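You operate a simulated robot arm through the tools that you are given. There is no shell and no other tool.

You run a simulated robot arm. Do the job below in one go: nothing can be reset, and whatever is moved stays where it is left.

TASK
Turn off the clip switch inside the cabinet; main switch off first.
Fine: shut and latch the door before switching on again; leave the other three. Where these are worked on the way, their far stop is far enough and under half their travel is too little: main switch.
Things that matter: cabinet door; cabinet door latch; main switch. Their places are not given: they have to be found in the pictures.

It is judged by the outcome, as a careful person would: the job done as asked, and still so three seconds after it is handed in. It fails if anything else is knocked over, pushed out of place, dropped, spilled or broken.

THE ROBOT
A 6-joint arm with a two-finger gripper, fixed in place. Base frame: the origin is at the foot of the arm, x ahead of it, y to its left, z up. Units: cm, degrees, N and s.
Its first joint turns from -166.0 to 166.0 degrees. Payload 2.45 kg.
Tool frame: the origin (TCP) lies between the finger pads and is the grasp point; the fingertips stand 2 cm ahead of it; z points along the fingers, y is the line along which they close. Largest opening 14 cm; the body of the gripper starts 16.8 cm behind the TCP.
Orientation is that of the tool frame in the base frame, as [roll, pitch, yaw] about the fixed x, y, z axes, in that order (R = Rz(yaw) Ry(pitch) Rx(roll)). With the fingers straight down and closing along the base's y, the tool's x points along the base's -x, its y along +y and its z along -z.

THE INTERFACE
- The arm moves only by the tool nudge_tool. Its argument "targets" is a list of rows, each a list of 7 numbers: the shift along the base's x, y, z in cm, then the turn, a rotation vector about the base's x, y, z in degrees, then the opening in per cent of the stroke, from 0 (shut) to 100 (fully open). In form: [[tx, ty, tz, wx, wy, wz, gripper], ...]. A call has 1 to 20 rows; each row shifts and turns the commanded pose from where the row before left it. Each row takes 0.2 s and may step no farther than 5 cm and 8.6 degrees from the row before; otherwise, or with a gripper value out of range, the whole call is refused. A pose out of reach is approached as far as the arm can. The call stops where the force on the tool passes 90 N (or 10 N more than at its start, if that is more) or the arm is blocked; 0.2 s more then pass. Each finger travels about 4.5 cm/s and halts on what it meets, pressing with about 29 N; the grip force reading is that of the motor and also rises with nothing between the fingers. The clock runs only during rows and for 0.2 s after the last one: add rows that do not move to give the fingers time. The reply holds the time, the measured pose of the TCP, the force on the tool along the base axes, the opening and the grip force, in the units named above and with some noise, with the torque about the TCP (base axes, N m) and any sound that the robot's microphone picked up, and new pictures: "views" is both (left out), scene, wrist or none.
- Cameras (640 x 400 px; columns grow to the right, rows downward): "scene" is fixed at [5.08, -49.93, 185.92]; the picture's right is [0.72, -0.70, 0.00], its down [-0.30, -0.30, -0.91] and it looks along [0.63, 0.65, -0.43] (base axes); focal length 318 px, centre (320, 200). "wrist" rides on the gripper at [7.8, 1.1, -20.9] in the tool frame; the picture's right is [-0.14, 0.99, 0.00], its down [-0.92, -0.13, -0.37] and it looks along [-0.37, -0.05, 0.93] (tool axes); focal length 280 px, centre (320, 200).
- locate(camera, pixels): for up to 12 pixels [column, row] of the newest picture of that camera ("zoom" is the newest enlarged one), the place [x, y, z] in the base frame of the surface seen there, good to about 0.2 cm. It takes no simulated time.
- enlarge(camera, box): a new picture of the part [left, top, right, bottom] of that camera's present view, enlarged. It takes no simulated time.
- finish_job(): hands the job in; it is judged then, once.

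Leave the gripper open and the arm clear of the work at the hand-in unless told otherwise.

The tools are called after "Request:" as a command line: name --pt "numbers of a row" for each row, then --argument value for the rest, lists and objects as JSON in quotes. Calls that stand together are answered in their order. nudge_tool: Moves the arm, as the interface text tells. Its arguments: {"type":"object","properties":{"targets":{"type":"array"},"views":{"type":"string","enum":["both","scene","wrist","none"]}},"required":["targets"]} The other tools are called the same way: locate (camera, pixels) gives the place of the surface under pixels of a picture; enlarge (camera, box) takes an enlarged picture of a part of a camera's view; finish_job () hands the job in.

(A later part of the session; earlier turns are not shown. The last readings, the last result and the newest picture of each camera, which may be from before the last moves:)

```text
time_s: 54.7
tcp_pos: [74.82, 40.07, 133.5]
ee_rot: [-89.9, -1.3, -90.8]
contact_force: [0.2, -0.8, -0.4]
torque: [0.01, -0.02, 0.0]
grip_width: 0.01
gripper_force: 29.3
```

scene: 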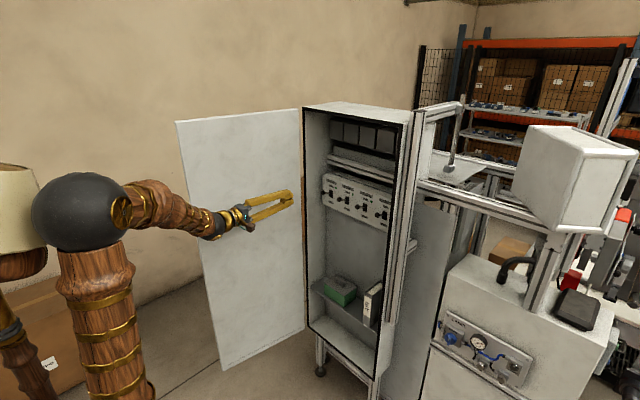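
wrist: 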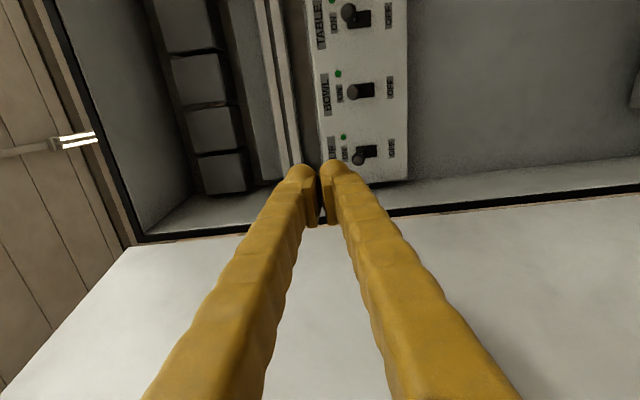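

The tool is level. Before entering I'll check what sticks out above the switches (rails and blocks).

Request:
locate --camera "wrist" --pixels '[[365, 152], [360, 158], [378, 150], [270, 100], [285, 100], [240, 140], [215, 130], [215, 175], [300, 60], [395, 180], [280, 180], [405, 140]]'

Request:
enlarge --camera "wrist" --box '[290, 80, 430, 200]'

```text
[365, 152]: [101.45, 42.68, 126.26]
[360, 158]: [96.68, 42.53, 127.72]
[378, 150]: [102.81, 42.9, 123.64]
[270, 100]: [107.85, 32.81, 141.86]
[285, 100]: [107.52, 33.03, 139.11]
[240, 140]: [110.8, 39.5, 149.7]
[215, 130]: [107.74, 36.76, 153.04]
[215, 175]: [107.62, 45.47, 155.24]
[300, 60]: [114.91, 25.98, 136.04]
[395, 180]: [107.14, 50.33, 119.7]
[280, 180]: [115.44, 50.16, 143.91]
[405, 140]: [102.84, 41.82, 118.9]
```

```text
3.33 times, centred on (360, 140) of wrist
```

zoom: 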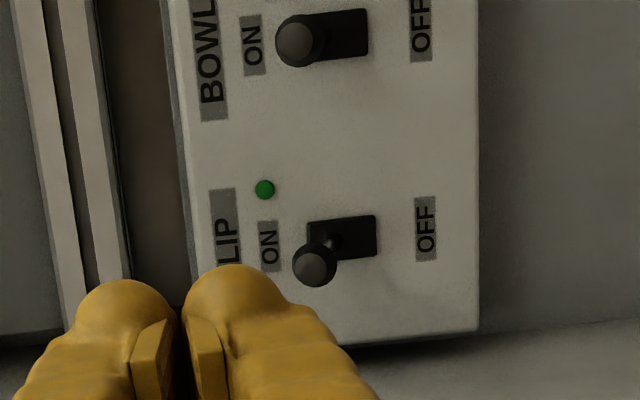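

Nothing sticks out in front of the panel face (x≈103), since the rails are at x≥107. I'll advance above the CLIP lever: TCP to about (96.8, 42.6, 131.6).

Request:
nudge_tool --pt "3 1.2 -0.4 0 0 0.5 0" --pt "4 1.3 -0.5 0 0 0.3 0" --pt "4.5 0 -0.5 0 0 0 0" --pt "4.5 0 -0.5 0 0 0 0" --pt "4 0 0 0 0 0 0" --pt "2 0 0 0 0 0 0" --pt "0 0 0 0 0 0 0" --views "both"

Request:
enlarge --camera "wrist" --box '[250, 80, 430, 240]'

Request:
enlarge --camera "scene" --box '[300, 155, 400, 235]'

```text
time_s: 56.3
tcp_pos: [96.69, 42.87, 131.34]
ee_rot: [-90.0, -1.4, -89.9]
contact_force: [-0.7, 0.0, 0.8]
torque: [-0.02, -0.02, 0.0]
grip_width: 0.01
gripper_force: 29.2
```

scene: 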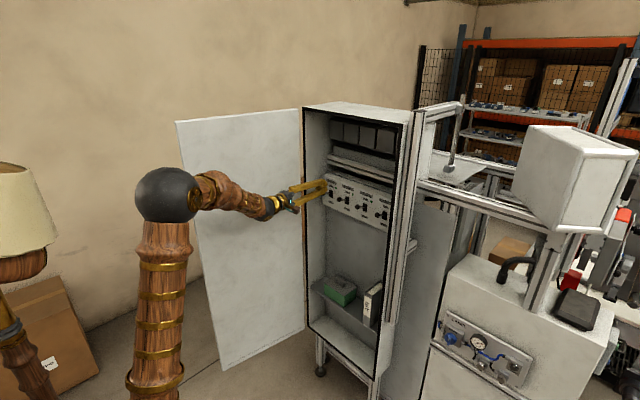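
wrist: 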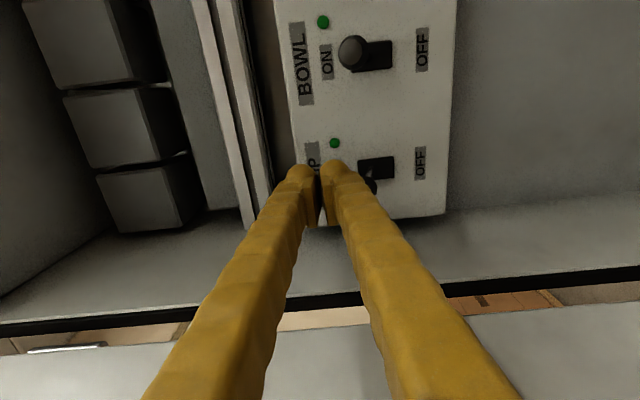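

```text
2.50 times, centred on (340, 160) of wrist
```

zoom: 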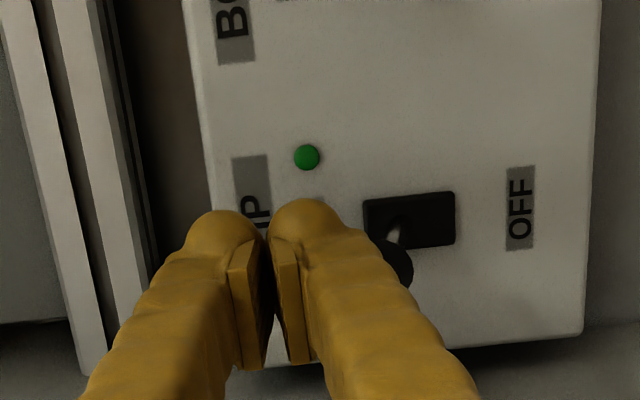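

```text
5.00 times, centred on (350, 195) of scene
```

zoom: 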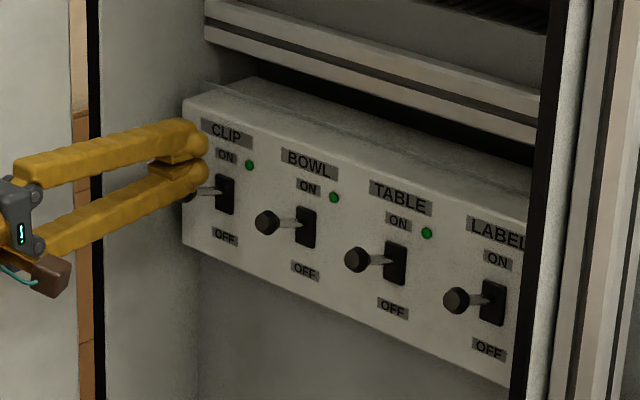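

The closed fingers are just above the CLIP lever and no other lever is near. I'll press down in small steps.

Request:
nudge_tool --pt "0 -0.2 -0.7 0 0 0 0" --pt "0 0 -0.6 0 0 0 0" --pt "0 0 -0.6 0 0 0 0" --pt "0 0 -0.6 0 0 0 0" --views "both"

Request:
enlarge --camera "scene" --box '[300, 155, 400, 235]'

Request:
enlarge --camera "wrist" --box '[250, 80, 430, 240]'

```text
time_s: 57.3
tcp_pos: [96.87, 42.78, 128.86]
ee_rot: [-90.0, -1.5, -89.9]
contact_force: [0.0, -0.6, -1.0]
torque: [0.0, 0.0, 0.0]
grip_width: 0.02
gripper_force: 28.4
```

scene: 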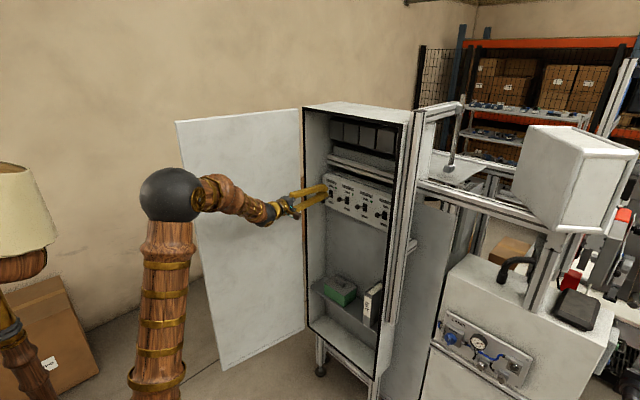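
wrist: 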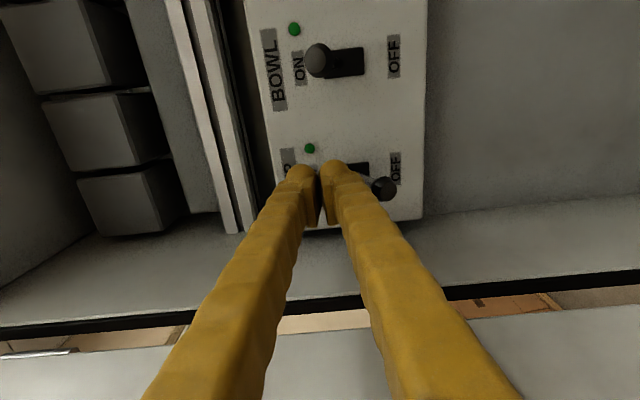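

```text
5.00 times, centred on (350, 195) of scene
```

zoom: 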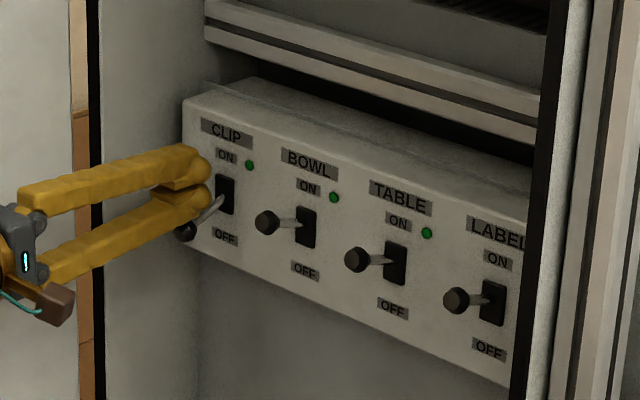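

```text
2.50 times, centred on (340, 160) of wrist
```

zoom: 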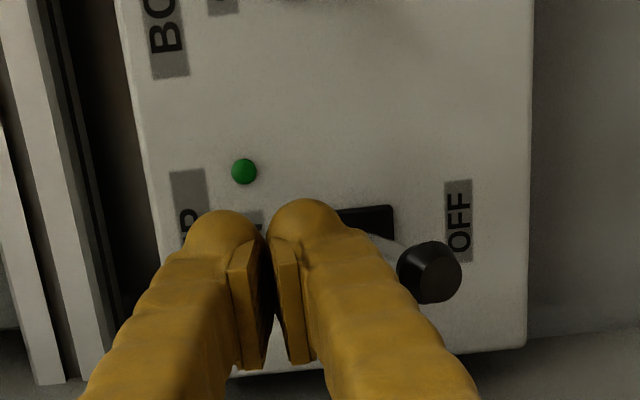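

The lever has snapped down to OFF and the contact force is zero. I'll rise a little, withdraw straight back to x≈75 and inspect.

Request:
nudge_tool --pt "0 0 1.5 0 0 0 0" --pt "-4 0 0.5 0 0 0 0" --pt "-4.5 0 0 0 0 0 0" --pt "-4.5 -1 0 0 0 0 0" --pt "-4.5 -2 0 0 0 0 0" --pt "-4.5 -2 0 0 0 0 0" --pt "0 0 0 0 0 0 0" --views "both"

Request:
enlarge --camera "scene" --box '[310, 155, 400, 235]'

Request:
enlarge --camera "wrist" --box '[250, 0, 450, 200]'

```text
time_s: 58.9
tcp_pos: [75.36, 37.31, 130.42]
ee_rot: [-90.5, -1.7, -90.4]
contact_force: [-0.4, -0.3, -0.4]
torque: [-0.01, -0.01, 0.02]
grip_width: 0.01
gripper_force: 29.5
```

scene: 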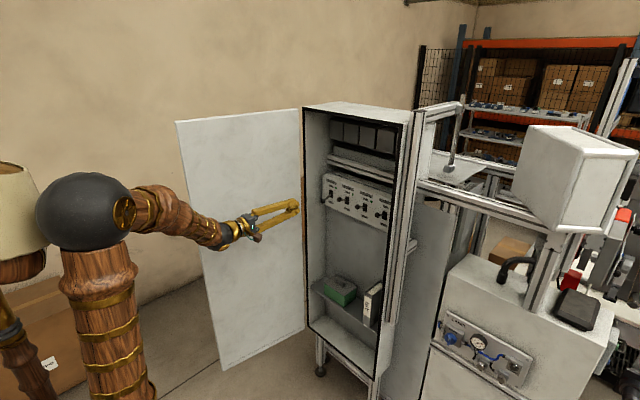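
wrist: 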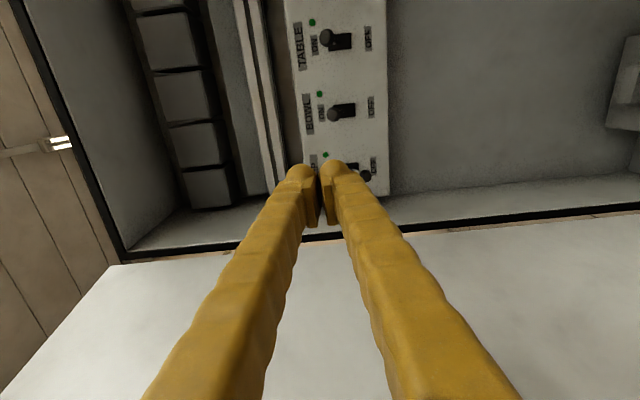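

```text
5.00 times, centred on (355, 195) of scene
```

zoom: 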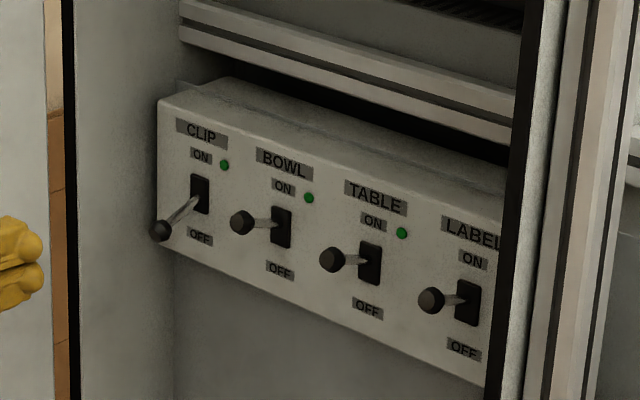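

```text
2.00 times, centred on (350, 100) of wrist
```

zoom: 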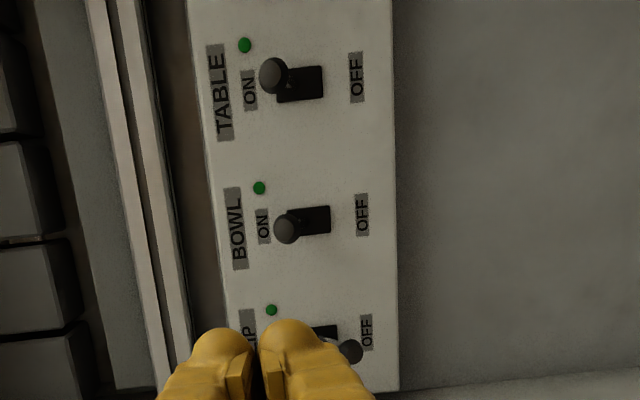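

CLIP now points down to OFF and the other three still point up. I'll measure the lever to confirm it is fully over.

Request:
enlarge --camera "scene" --box '[310, 155, 400, 235]'

Request:
locate --camera "zoom" --pixels '[[160, 230], [180, 215], [195, 205], [205, 190], [240, 223], [332, 260], [432, 300]]'

Request:
locate --camera "scene" --pixels '[[178, 125], [200, 250], [290, 200], [290, 130], [222, 365], [250, 300], [302, 180]]'

```text
5.00 times, centred on (355, 195) of scene
```

zoom: 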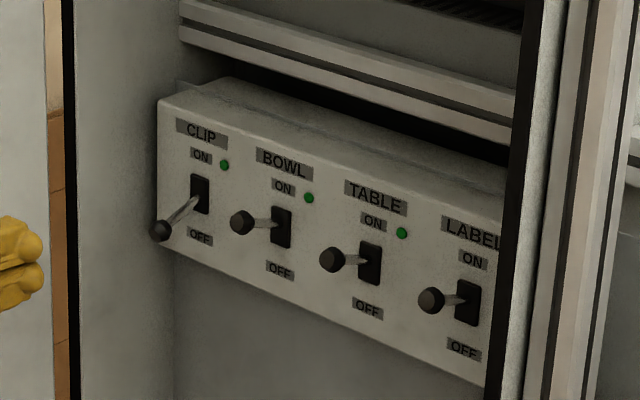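

```text
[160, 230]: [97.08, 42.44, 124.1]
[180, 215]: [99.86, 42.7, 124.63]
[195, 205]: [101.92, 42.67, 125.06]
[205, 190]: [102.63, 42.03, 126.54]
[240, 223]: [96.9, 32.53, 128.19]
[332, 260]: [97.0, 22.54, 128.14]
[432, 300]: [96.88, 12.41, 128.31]
```

```text
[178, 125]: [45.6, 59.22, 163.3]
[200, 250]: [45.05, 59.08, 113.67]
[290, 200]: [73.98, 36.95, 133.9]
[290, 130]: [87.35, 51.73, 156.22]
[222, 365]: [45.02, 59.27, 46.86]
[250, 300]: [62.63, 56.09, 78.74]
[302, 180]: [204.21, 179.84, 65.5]
```

CLIP's ball is at z=124.1, the mirror of its ON height (128.2), so it is fully OFF. BOWL, TABLE and LABEL are unchanged at z≈128.2. The door is at about 100°. Next I close it: I'll pull the tool out to vertical at about (50, 27, 152), go round the free edge, and sweep the door shut with the closed fingers high on its outer face.

Request:
nudge_tool --pt "-2.3 -0.95 1.9 0 8.2 0 0" --pt "-2.3 -0.95 1.9 0 8.2 0 0" --pt "-2.3 -0.95 1.9 0 8.2 0 0" --pt "-2.3 -0.95 1.9 0 8.2 0 0" --pt "-2.3 -0.95 1.9 0 8.2 0 0" --pt "-2.3 -0.95 1.9 0 8.2 0 0" --pt "-2.3 -0.95 1.9 0 8.2 0 0" --pt "-2.3 -0.95 1.9 0 8.2 0 0" --pt "-2.3 -0.95 1.9 0 8.2 0 0" --pt "-2.3 -0.95 1.9 0 8.2 0 0" --pt "-2.3 -0.95 2 0 8.0 0 0" --pt "0 0 0 0 0 0 0" --views "both"

```text
time_s: 61.5
tcp_pos: [49.43, 27.12, 152.06]
ee_rot: [180.0, -0.2, -88.5]
contact_force: [1.1, -0.4, 0.0]
torque: [-0.02, 0.0, -0.01]
grip_width: 0.0
gripper_force: 29.0
```

scene: 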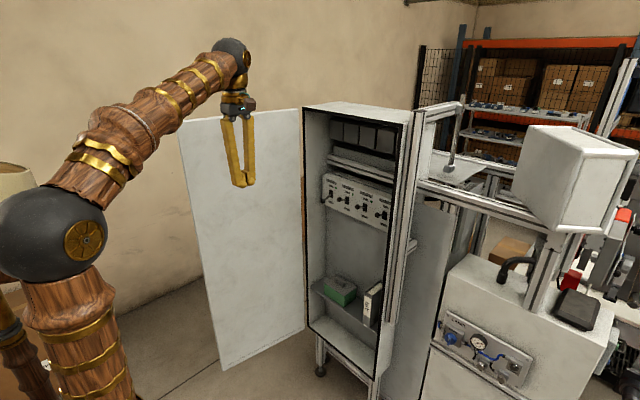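
wrist: 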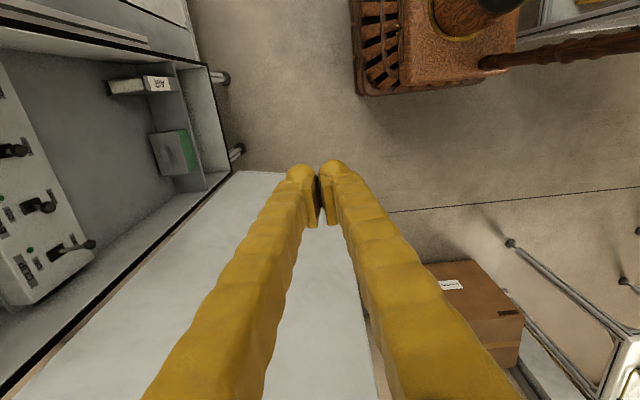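

The tool is vertical and the body is above door-top height. I'll go around the free edge to the outer side.

Request:
nudge_tool --pt "-3.2 3 0 0 0 0 0" --pt "-3.2 3 0 0 0 0 0" --pt "-3.2 3 0 0 0 0 0" --pt "-3.2 3 0 0 0 0 0" --pt "-3.2 3 0 0 0 0 0" --pt "-3.2 3 0 0 0 0 0" --pt "-1 4.7 0 0 0 0 0" --pt "-1 4.7 0 0 0 0 0" --pt "-1 4.7 0 0 0 0 0" --pt "-0.5 4.8 0 0 0 0 0" --views "both"

```text
time_s: 63.7
tcp_pos: [22.54, 51.48, 163.42]
ee_rot: [-175.9, 9.8, -88.4]
contact_force: [0.7, 0.7, 0.1]
torque: [0.01, 0.06, 0.03]
grip_width: 0.0
gripper_force: 29.2
stopped in row 10: the arm was blocked; the commanded pose is now the measured one
```

scene: 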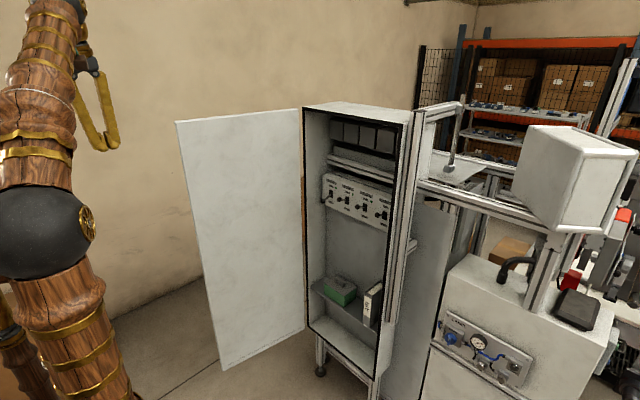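
wrist: 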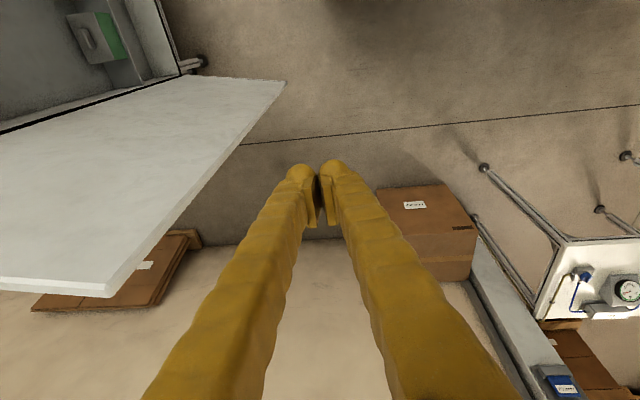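

The arm reported "blocked" near (22.5, 51.5, 163). There is no tool force, so part of the arm folded too tightly or met something. I'll look before moving further.

Request:
enlarge --camera "scene" --box '[0, 0, 200, 400]'

Request:
locate --camera "scene" --pixels '[[40, 230], [20, 240], [85, 220], [60, 350], [10, 330], [20, 300], [40, 100], [50, 40], [95, 50], [5, 305], [30, 390]]'

Request:
enlarge --camera "wrist" --box '[400, 100, 640, 400]'

```text
1.00 times, centred on (100, 200) of scene (not enlarged: the box is as wide or as high as the picture)
```

zoom: 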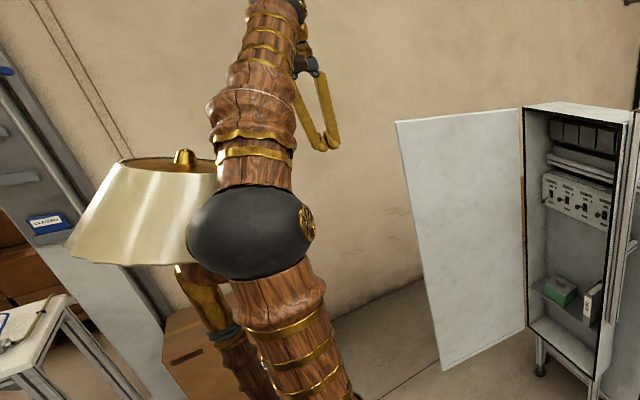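

```text
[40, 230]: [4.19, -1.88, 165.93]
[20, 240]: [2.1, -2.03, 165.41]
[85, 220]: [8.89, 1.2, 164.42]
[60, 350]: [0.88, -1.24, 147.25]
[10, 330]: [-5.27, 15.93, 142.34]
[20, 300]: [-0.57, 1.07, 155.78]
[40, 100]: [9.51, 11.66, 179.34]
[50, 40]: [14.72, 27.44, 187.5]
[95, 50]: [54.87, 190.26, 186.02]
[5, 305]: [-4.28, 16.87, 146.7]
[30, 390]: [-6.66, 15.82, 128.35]
```

```text
1.33 times, centred on (520, 250) of wrist
```

zoom: 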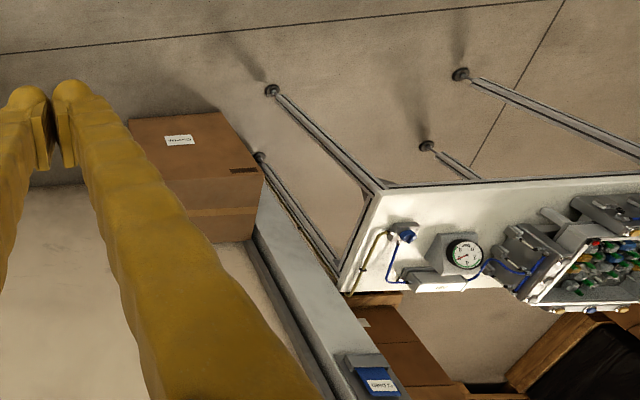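

The wide view shows a lamp-like part with a beige shade beside the robot's column near (−5, 16, 165). The elbow ball folded back against or close to it. The tool touched nothing. I'll back out the way I came, restore the vertical tool, and then use the lower route (z≈110–119) that worked before.

Request:
nudge_tool --pt "2.6 -2.4 -2.8 -2.5 1 0 0" --pt "2.6 -2.4 -2.8 -2.5 1 0 0" --pt "2.6 -2.4 -2.8 -2.5 1 0 0" --pt "2.6 -2.4 -2.8 -2.4 0.9 0 0" --pt "0 0 0 0 0 0 0" --views "scene"

Request:
enlarge --camera "scene" --box '[0, 0, 200, 400]'

```text
time_s: 64.9
tcp_pos: [33.05, 42.07, 151.96]
ee_rot: [179.9, -0.3, -88.7]
contact_force: [-0.6, 0.8, -0.2]
torque: [0.0, 0.0, -0.02]
grip_width: 0.02
gripper_force: 28.9
```

scene: 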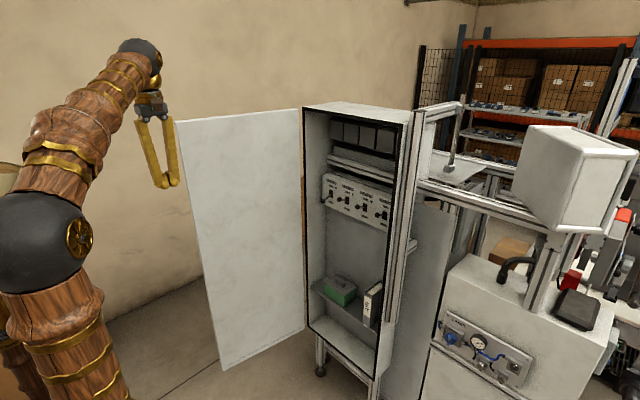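

```text
1.00 times, centred on (100, 200) of scene (not enlarged: the box is as wide or as high as the picture)
```

zoom: 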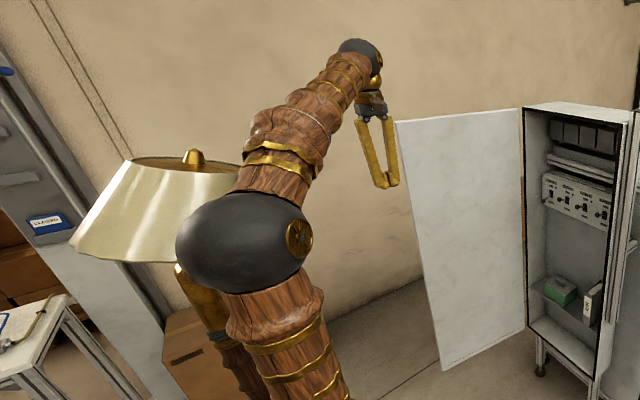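

The arm is clear again. The shade looks slightly different in the two pictures, so I'll check it again once the arm is away from it. Now I'll go lower and farther out (radius about 60) so the elbow stays forward, away from the lamp.

Request:
nudge_tool --pt "1 0.5 -4.5 0 0 0 0" --pt "1 0.5 -4.5 0 0 0 0" --pt "1 0.5 -4.5 0 0 0 0" --pt "1 0.5 -4.5 0 0 0 0" --pt "0.5 0.5 -4.5 0 0 0 0" --pt "0.5 0.5 -4.5 0 0 0 0" --pt "0 0 -4.5 0 0 0 0" --views "scene"

Request:
enlarge --camera "scene" --box '[0, 0, 200, 400]'

```text
time_s: 66.5
tcp_pos: [37.64, 44.74, 120.38]
ee_rot: [180.0, -0.2, -88.8]
contact_force: [-0.3, 0.4, -0.4]
torque: [-0.01, -0.06, -0.02]
grip_width: 0.01
gripper_force: 29.4
```

scene: 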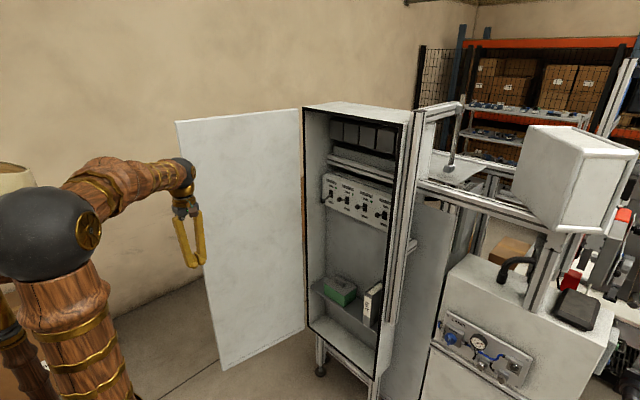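

```text
1.00 times, centred on (100, 200) of scene (not enlarged: the box is as wide or as high as the picture)
```

zoom: 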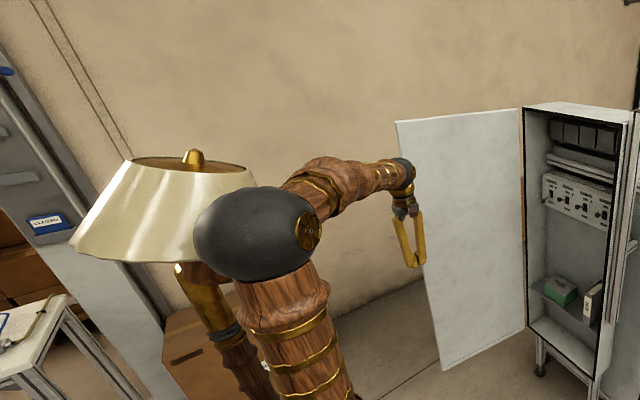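

The shade's rim corner is back where it appeared in the earlier pictures (scene px ≈(35,168)), so the lamp stands as before. I'll continue around the door's free edge at radius 60 or more.

Request:
nudge_tool --pt "-2.8 3.1 0 0 0 0 0" --pt "-2.8 3.1 0 0 0 0 0" --pt "-2.5 2.6 0 0 0 0 0" --pt "-2.5 2.6 0 0 0 0 0" --pt "-1 3 0 0 0 0 0" --pt "-1 3 0 0 0 0 0" --pt "2 3.3 0 0 0 0 0" --pt "3 3 0 0 0 0 0" --views "both"

Request:
enlarge --camera "scene" --box '[0, 0, 200, 400]'

```text
time_s: 68.1
tcp_pos: [24.97, 59.83, 131.21]
ee_rot: [-176.5, 8.2, -88.4]
contact_force: [-0.2, -0.4, -0.2]
torque: [-0.02, 0.02, 0.03]
grip_width: 0.0
gripper_force: 28.8
stopped in row 7: the arm was blocked; the commanded pose is now the measured one
```

scene: 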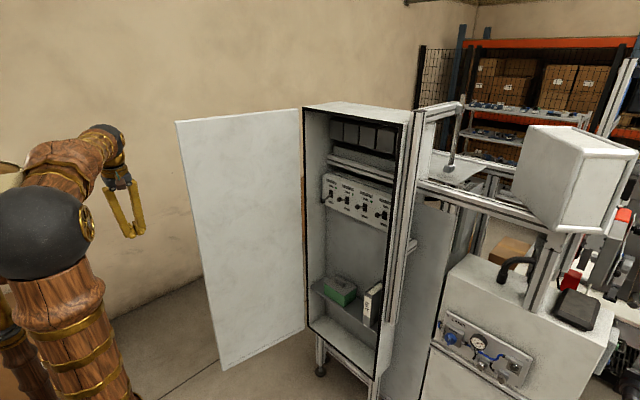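
wrist: 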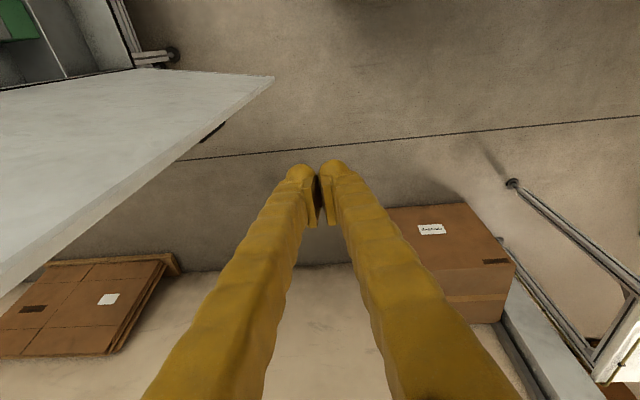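

```text
1.00 times, centred on (100, 200) of scene (not enlarged: the box is as wide or as high as the picture)
```

zoom: 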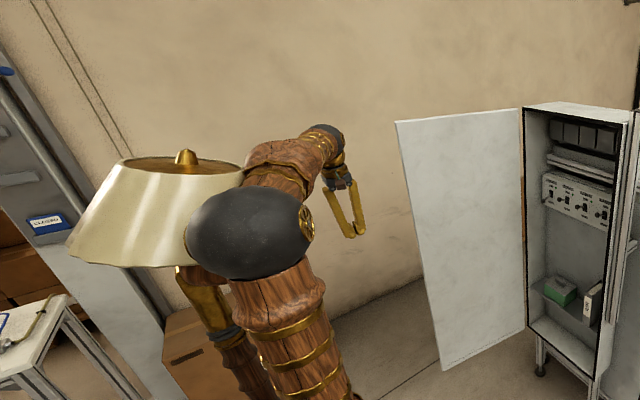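

The arm is blocked again as the elbow nears the lamp when the arm swings past about 65° azimuth. The lamp leans slightly, so I must not push it. I'll measure the lamp's geometry now, then back out.

Request:
locate --camera "zoom" --pixels '[[75, 252], [110, 220], [150, 220], [180, 215], [130, 165], [186, 158], [235, 168], [150, 265], [180, 260], [200, 285], [235, 350], [245, 230]]'

Request:
nudge_tool --pt "1.5 -3 -1 -2.2 0.8 0 0" --pt "1.5 -3 -2 -2.2 0.8 0 0" --pt "2.5 -2.8 -2 -2.2 0.8 0 0" --pt "2.5 -2.8 -2 -2 0.8 0 0" --views "scene"

Request:
enlarge --camera "scene" --box '[0, 0, 200, 400]'

Request:
locate --camera "zoom" --pixels '[[80, 240], [110, 220], [150, 220], [180, 215], [135, 163], [193, 158], [235, 170], [150, 260], [180, 260], [200, 285], [235, 350], [250, 230]]'

```text
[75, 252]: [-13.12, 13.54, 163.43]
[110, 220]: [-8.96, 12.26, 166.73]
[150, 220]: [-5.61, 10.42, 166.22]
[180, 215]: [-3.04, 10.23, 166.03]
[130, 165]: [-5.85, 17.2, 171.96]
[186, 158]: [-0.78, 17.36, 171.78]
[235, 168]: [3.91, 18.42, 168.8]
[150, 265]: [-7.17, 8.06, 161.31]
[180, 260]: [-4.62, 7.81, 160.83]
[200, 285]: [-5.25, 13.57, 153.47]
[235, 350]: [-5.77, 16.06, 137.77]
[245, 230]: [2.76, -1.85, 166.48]
```

```text
time_s: 69.1
tcp_pos: [32.82, 48.43, 124.32]
ee_rot: [179.8, -0.4, -88.6]
contact_force: [0.0, 0.0, -0.3]
torque: [-0.03, -0.03, 0.03]
grip_width: 0.01
gripper_force: 29.7
```

scene: 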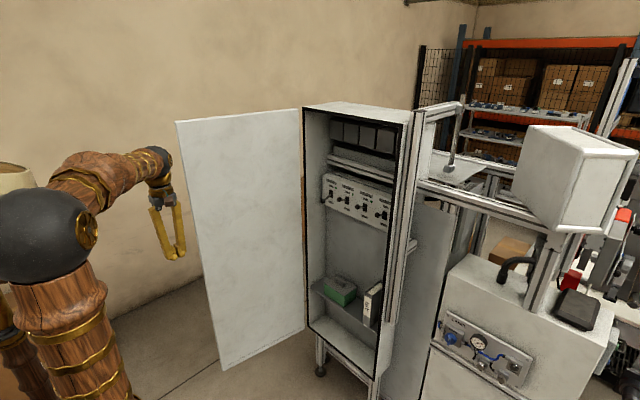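

```text
1.00 times, centred on (100, 200) of scene (not enlarged: the box is as wide or as high as the picture)
```

zoom: 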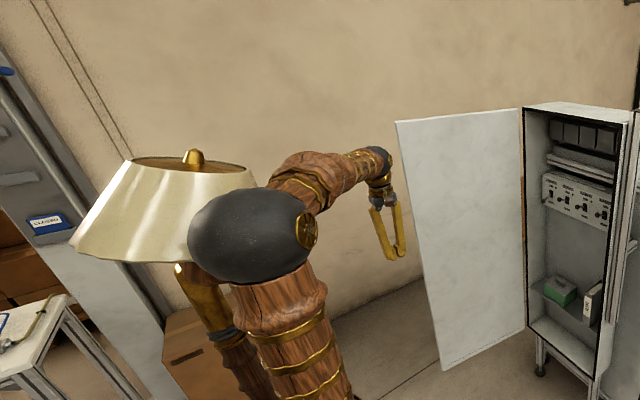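

```text
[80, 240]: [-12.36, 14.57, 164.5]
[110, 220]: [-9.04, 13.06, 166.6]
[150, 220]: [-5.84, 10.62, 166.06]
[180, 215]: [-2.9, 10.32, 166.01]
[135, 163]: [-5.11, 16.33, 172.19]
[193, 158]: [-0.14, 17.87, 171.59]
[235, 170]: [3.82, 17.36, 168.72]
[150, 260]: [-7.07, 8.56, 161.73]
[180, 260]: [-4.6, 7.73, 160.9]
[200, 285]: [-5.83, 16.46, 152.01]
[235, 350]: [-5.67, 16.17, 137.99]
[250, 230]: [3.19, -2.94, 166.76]
```

The lamp springs back to the same place (knob again at zoom px (193,158)), and the arm is clear of it. To avoid the lamp I won't swing past about 58° azimuth. I'll use a level tool at z≈150, pointing outward (yaw ≈50°), and hook the door's free edge from the robot side. First I move to about (44, 36, 150) and turn the tool about z.

Request:
nudge_tool --pt "1.6 -1.77 3.67 0 0 6.95 0" --pt "1.6 -1.77 3.67 0 0 6.95 0" --pt "1.6 -1.77 3.67 0 0 6.95 0" --pt "1.6 -1.77 3.67 0 0 6.95 0" --pt "1.6 -1.77 3.67 0 0 6.95 0" --pt "1.6 -1.77 3.67 0 0 6.95 0" --pt "1.6 -1.77 3.67 0 0 6.95 0" --views "scene"

```text
time_s: 70.7
tcp_pos: [44.32, 36.19, 149.72]
ee_rot: [180.0, -0.4, -39.8]
contact_force: [-0.5, -0.4, -0.3]
torque: [-0.01, 0.02, 0.01]
grip_width: 0.01
gripper_force: 28.6
```

scene: 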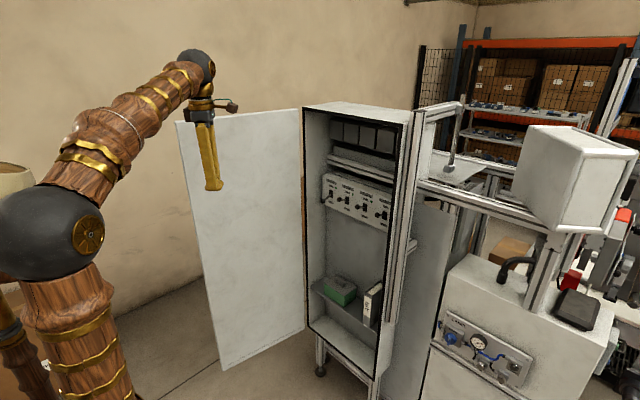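

Now I pitch the tool up to level, pointing yaw ≈50°, in two stages.

Request:
nudge_tool --pt "-0.3 0.8 0 6.28 -5.27 0 0" --pt "-0.3 0.8 0 6.28 -5.27 0 0" --pt "-0.3 0.8 0 6.28 -5.27 0 0" --pt "-0.3 0.8 0 6.28 -5.27 0 0" --pt "-0.3 0.8 0 6.28 -5.27 0 0" --pt "-0.3 0.8 0 6.28 -5.27 0 0" --views "scene"

Request:
enlarge --camera "scene" --box '[0, 0, 200, 400]'

```text
time_s: 72.1
tcp_pos: [42.32, 40.82, 149.82]
ee_rot: [-130.9, -0.4, -40.3]
contact_force: [-0.1, 0.1, -0.4]
torque: [-0.02, -0.01, -0.01]
grip_width: 0.0
gripper_force: 28.7
```

scene: 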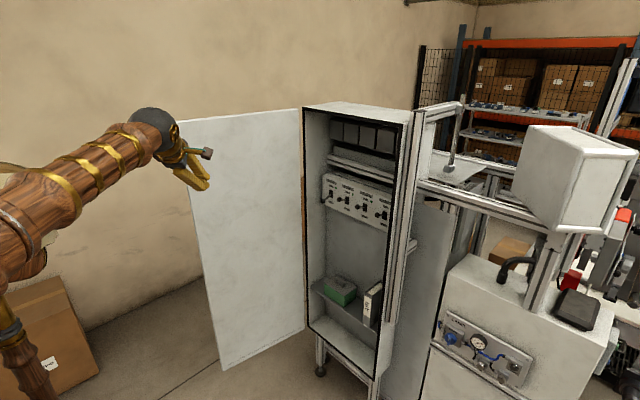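

```text
1.00 times, centred on (100, 200) of scene (not enlarged: the box is as wide or as high as the picture)
```

zoom: 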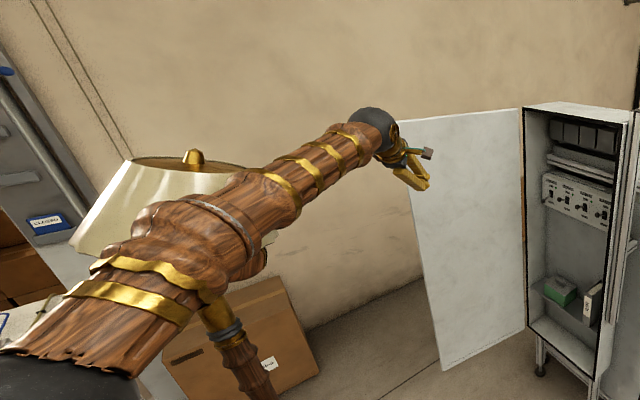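

The forearm passes near the lamp in this high, folded posture. The lamp hasn't been disturbed (knob at (193,158)), but going farther this way is risky. A lower wrist (z≈100) keeps the elbow well forward of the lamp, so I'll return the tool to vertical and descend inside the door's swing area. I'll also check the cardboard box by the robot.

Request:
locate --camera "zoom" --pixels '[[230, 300], [310, 320], [290, 390], [180, 310], [270, 365], [170, 340], [30, 310], [60, 300], [280, 290], [240, 380]]'

Request:
nudge_tool --pt "0.4 -0.8 0 -6.28 5.27 0 0" --pt "0.4 -0.8 0 -6.28 5.27 0 0" --pt "0.4 -0.8 0 -6.28 5.27 0 0" --pt "0.4 -0.8 0 -6.28 5.27 0 0" --pt "0.4 -0.8 0 -6.28 5.27 0 0" --pt "0.4 -0.8 0 -6.28 5.27 0 0" --pt "0.3 0 -4.7 0 0 -4 0" --pt "0.3 0 -4.7 0 0 -4 0" --pt "0.3 0 -4.7 0 0 -4 0" --pt "0.3 0 -4.7 0 0 -4 0" --views "both"

```text
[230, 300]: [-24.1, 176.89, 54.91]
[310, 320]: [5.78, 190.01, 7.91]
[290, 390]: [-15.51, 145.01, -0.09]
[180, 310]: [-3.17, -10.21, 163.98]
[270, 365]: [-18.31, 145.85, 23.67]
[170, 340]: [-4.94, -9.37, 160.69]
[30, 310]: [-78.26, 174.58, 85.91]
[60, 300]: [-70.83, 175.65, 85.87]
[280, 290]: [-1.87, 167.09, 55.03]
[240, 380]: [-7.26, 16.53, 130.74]
```

```text
time_s: 74.3
tcp_pos: [46.08, 36.23, 131.03]
ee_rot: [-180.0, -0.4, -56.0]
contact_force: [-0.4, -0.5, 0.4]
torque: [0.0, -0.05, -0.02]
grip_width: 0.0
gripper_force: 28.6
```

scene: 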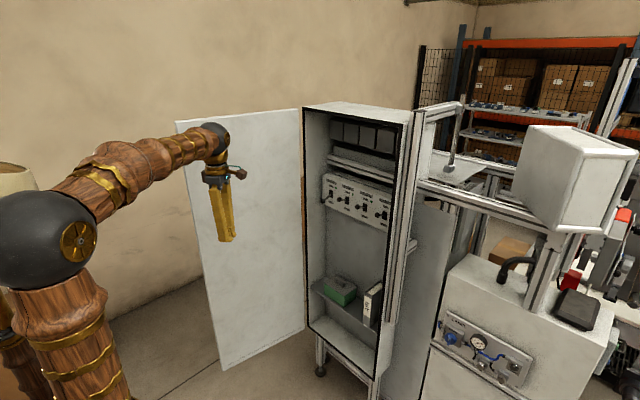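
wrist: 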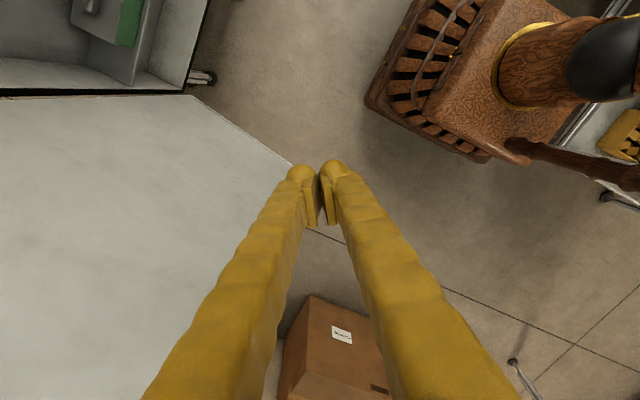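

The lamp's post stands on the robot's own pedestal. I'll continue descending to z≈80, turning the tool toward yaw −100.

Request:
nudge_tool --pt "0.2 0 -4.7 0 0 -4 0" --pt "0.2 0 -4.7 0 0 -4 0" --pt "0.2 0.2 -4.7 0 0 -4 0" --pt "0.2 0.2 -4.7 0 0 -4 0" --pt "0.2 0.2 -4.7 0 0 -4 0" --pt "0.2 0.2 -4.7 0 0 -4 0" --pt "0.2 0.2 -4.7 0 0 -4 0" --pt "0.2 0.2 -4.7 0 0 -4 0" --pt "0.2 0.2 -4.7 0 0 -4 0" --pt "0.2 0.2 -4.7 0 0 -4 0" --pt "0.2 0.2 -4.7 0 0 -4 0" --views "both"

Request:
enlarge --camera "scene" --box '[0, 0, 200, 400]'

```text
time_s: 76.7
tcp_pos: [48.13, 38.38, 79.14]
ee_rot: [-180.0, -0.3, -100.0]
contact_force: [-0.3, -0.3, 0.2]
torque: [-0.02, -0.01, -0.02]
grip_width: 0.0
gripper_force: 29.2
```

scene: 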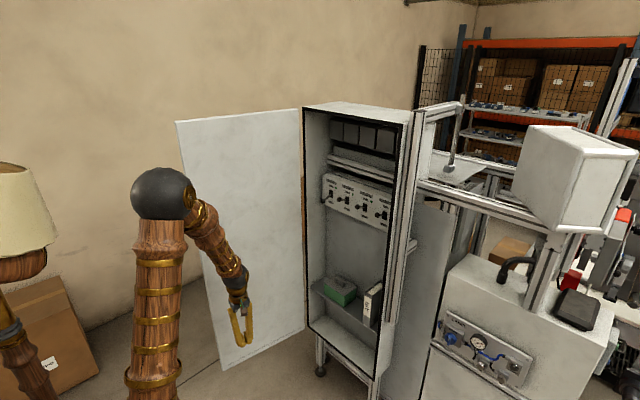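
wrist: 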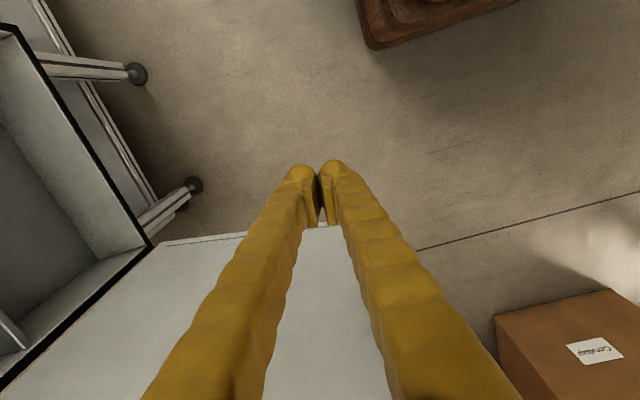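

```text
1.00 times, centred on (100, 200) of scene (not enlarged: the box is as wide or as high as the picture)
```

zoom: 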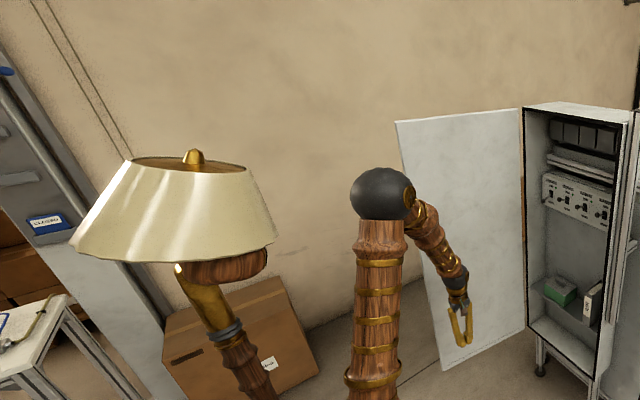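

The elbow is now well forward of the lamp and the lamp looks untouched. I'll go around the door's free edge at this low height, in short stages.

Request:
nudge_tool --pt "-3.37 3.2 0 0 0 0 0" --pt "-3.37 3.2 0 0 0 0 0" --pt "-3.37 3.2 0 0 0 0 0" --pt "-3.5 2.5 0 0 0 0 0" --pt "-3.5 2.5 0 0 0 0 0" --views "both"

Request:
enlarge --camera "scene" --box '[0, 0, 200, 400]'

```text
time_s: 77.9
tcp_pos: [30.93, 52.77, 79.08]
ee_rot: [180.0, -0.4, -99.9]
contact_force: [0.4, -0.6, 0.8]
torque: [0.0, -0.05, -0.02]
grip_width: 0.0
gripper_force: 29.1
```

scene: 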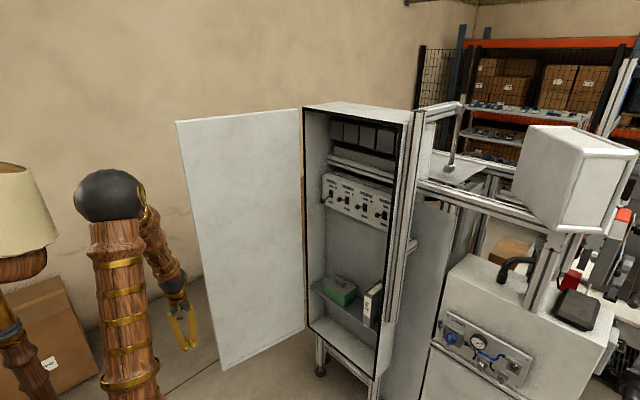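
wrist: 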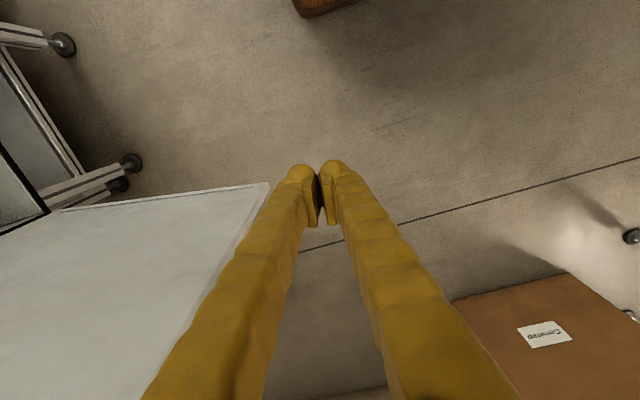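

```text
1.00 times, centred on (100, 200) of scene (not enlarged: the box is as wide or as high as the picture)
```

zoom: 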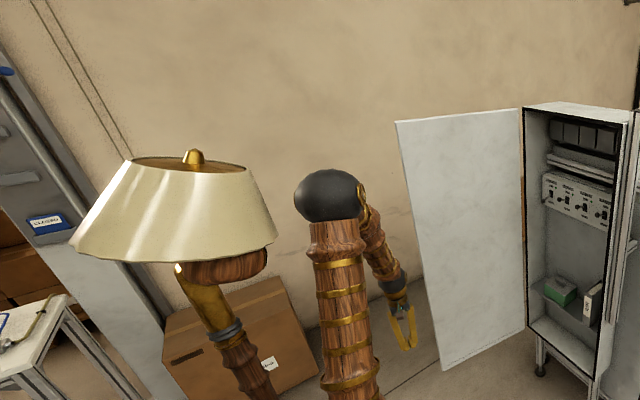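

There's a clear gap between the elbow and the lamp. I'll continue around, keeping x≈29–30 to limit the azimuth.

Request:
nudge_tool --pt "-0.9 3.6 0 0 0 0 0" --pt "-0.9 3.6 0 0 0 0 0" --pt "0.5 3 0.5 0 0 0 0" --pt "0.6 3 0.5 0 0 0 0" --views "both"

Request:
enlarge --camera "scene" --box '[0, 0, 200, 400]'

```text
time_s: 78.9
tcp_pos: [30.1, 65.81, 80.34]
ee_rot: [-180.0, -0.3, -99.8]
contact_force: [1.0, -0.2, -0.1]
torque: [-0.01, 0.01, 0.02]
grip_width: 0.0
gripper_force: 28.4
```

scene: 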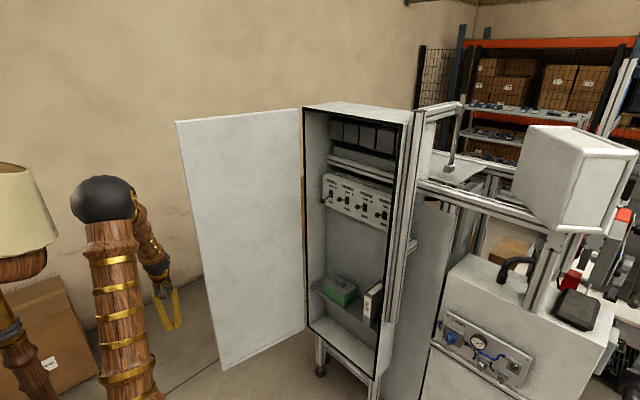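
wrist: 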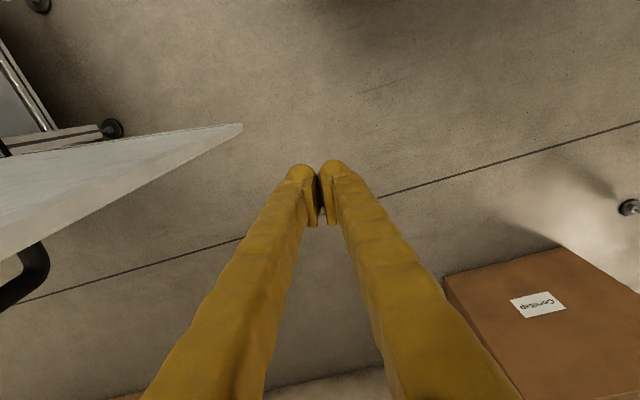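

```text
1.00 times, centred on (100, 200) of scene (not enlarged: the box is as wide or as high as the picture)
```

zoom: 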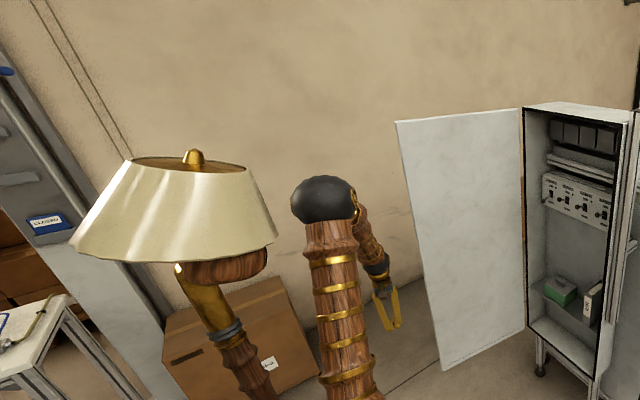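

I'm past the edge, outside the door, with the lamp undisturbed. Now I tilt the tool back to the handle-gripping attitude (40° down, yaw −100) with the fingers opening, moving to about (41, 69, 100).

Request:
nudge_tool --pt "1.9 0.5 3.3 -7.9 1.45 0 20" --pt "1.9 0.5 3.3 -7.9 1.45 0 40" --pt "1.9 0.5 3.3 -7.9 1.45 0 40" --pt "1.9 0.5 3.3 -7.9 1.45 0 40" --pt "1.8 0.5 3.3 -7.9 1.45 0 40" --pt "1.5 0.5 3.3 -8.2 1.5 0 40" --views "both"

Request:
enlarge --camera "scene" --box '[0, 0, 200, 400]'

```text
time_s: 80.3
tcp_pos: [41.04, 68.74, 99.95]
ee_rot: [179.5, -49.0, -99.6]
contact_force: [0.1, -0.4, 0.6]
torque: [0.05, -0.03, 0.0]
grip_width: 5.58
gripper_force: 0.1
```

scene: 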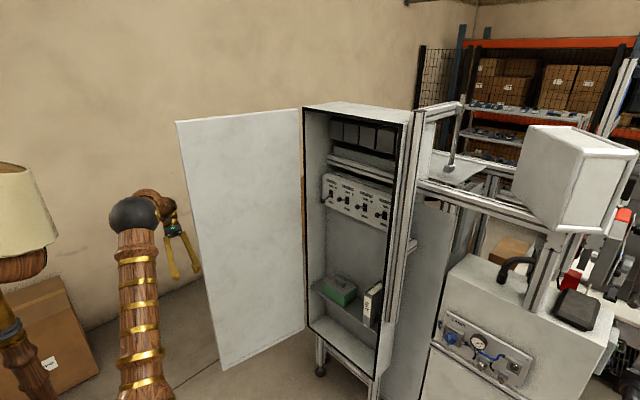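
wrist: 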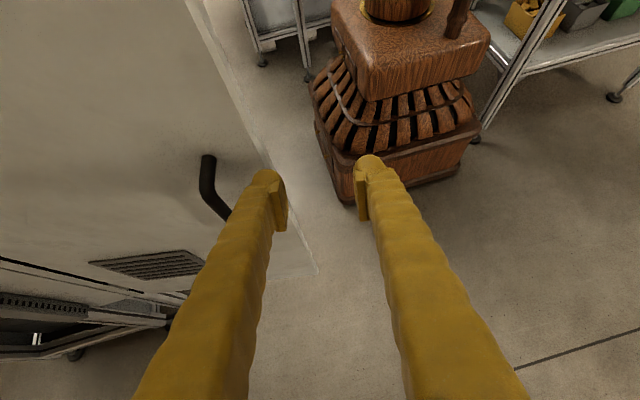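

```text
1.00 times, centred on (100, 200) of scene (not enlarged: the box is as wide or as high as the picture)
```

zoom: 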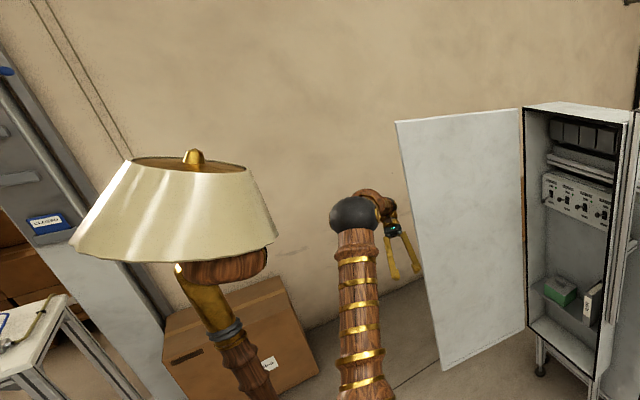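

The handle is visible at the left in the wrist view. I'll locate it to confirm the re-grip point.

Request:
locate --camera "wrist" --pixels '[[208, 162], [208, 175], [212, 190], [222, 205], [228, 215]]'

```text
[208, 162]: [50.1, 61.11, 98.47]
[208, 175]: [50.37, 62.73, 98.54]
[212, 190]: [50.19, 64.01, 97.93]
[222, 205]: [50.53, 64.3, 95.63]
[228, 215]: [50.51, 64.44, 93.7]
```

The bar's centre is about (50.8, 64). I'll move in front of it at y≈71, then approach along the fingers.

Request:
nudge_tool --pt "3 0.8 -0.5 0 -0.5 0 40" --pt "3.2 0.8 -0.5 0 -0.4 0 40" --pt "3.2 0.6 -0.4 0 0 -0.5 40" --pt "0 0 0 0 0 0 40" --views "wrist"

```text
time_s: 81.3
tcp_pos: [50.44, 71.13, 98.37]
ee_rot: [-179.2, -48.6, -101.1]
contact_force: [-0.9, 0.7, 0.5]
torque: [-0.03, 0.01, -0.01]
grip_width: 5.6
gripper_force: 0.0
```

wrist: 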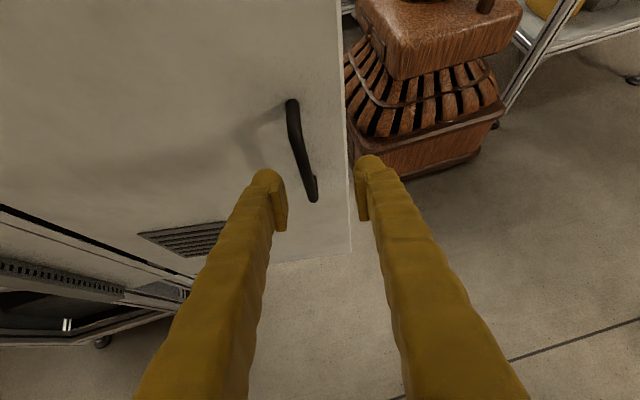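

Request:
nudge_tool --pt "0.2 -2.3 -1.6 0 0 0 40" --pt "0.2 -2.3 -1.6 0 0 0 40" --pt "0.1 -2.3 -1.6 0 0 0 40" --pt "0 0 0 0 0 0 40" --views "wrist"

Request:
enlarge --camera "wrist" --box '[240, 80, 400, 240]'

```text
time_s: 82.3
tcp_pos: [50.94, 64.1, 93.84]
ee_rot: [-179.2, -48.7, -101.2]
contact_force: [0.1, 0.2, 0.2]
torque: [0.01, 0.0, 0.01]
grip_width: 5.59
gripper_force: 0.0
```

wrist: 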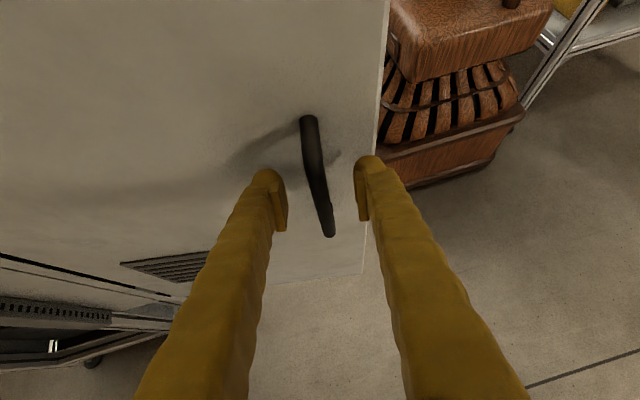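

```text
2.50 times, centred on (320, 160) of wrist
```

zoom: 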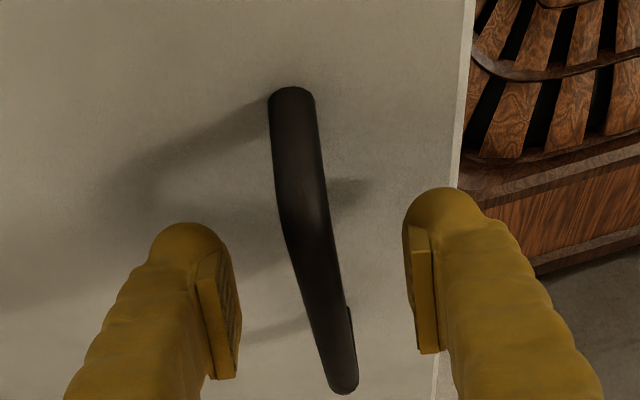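

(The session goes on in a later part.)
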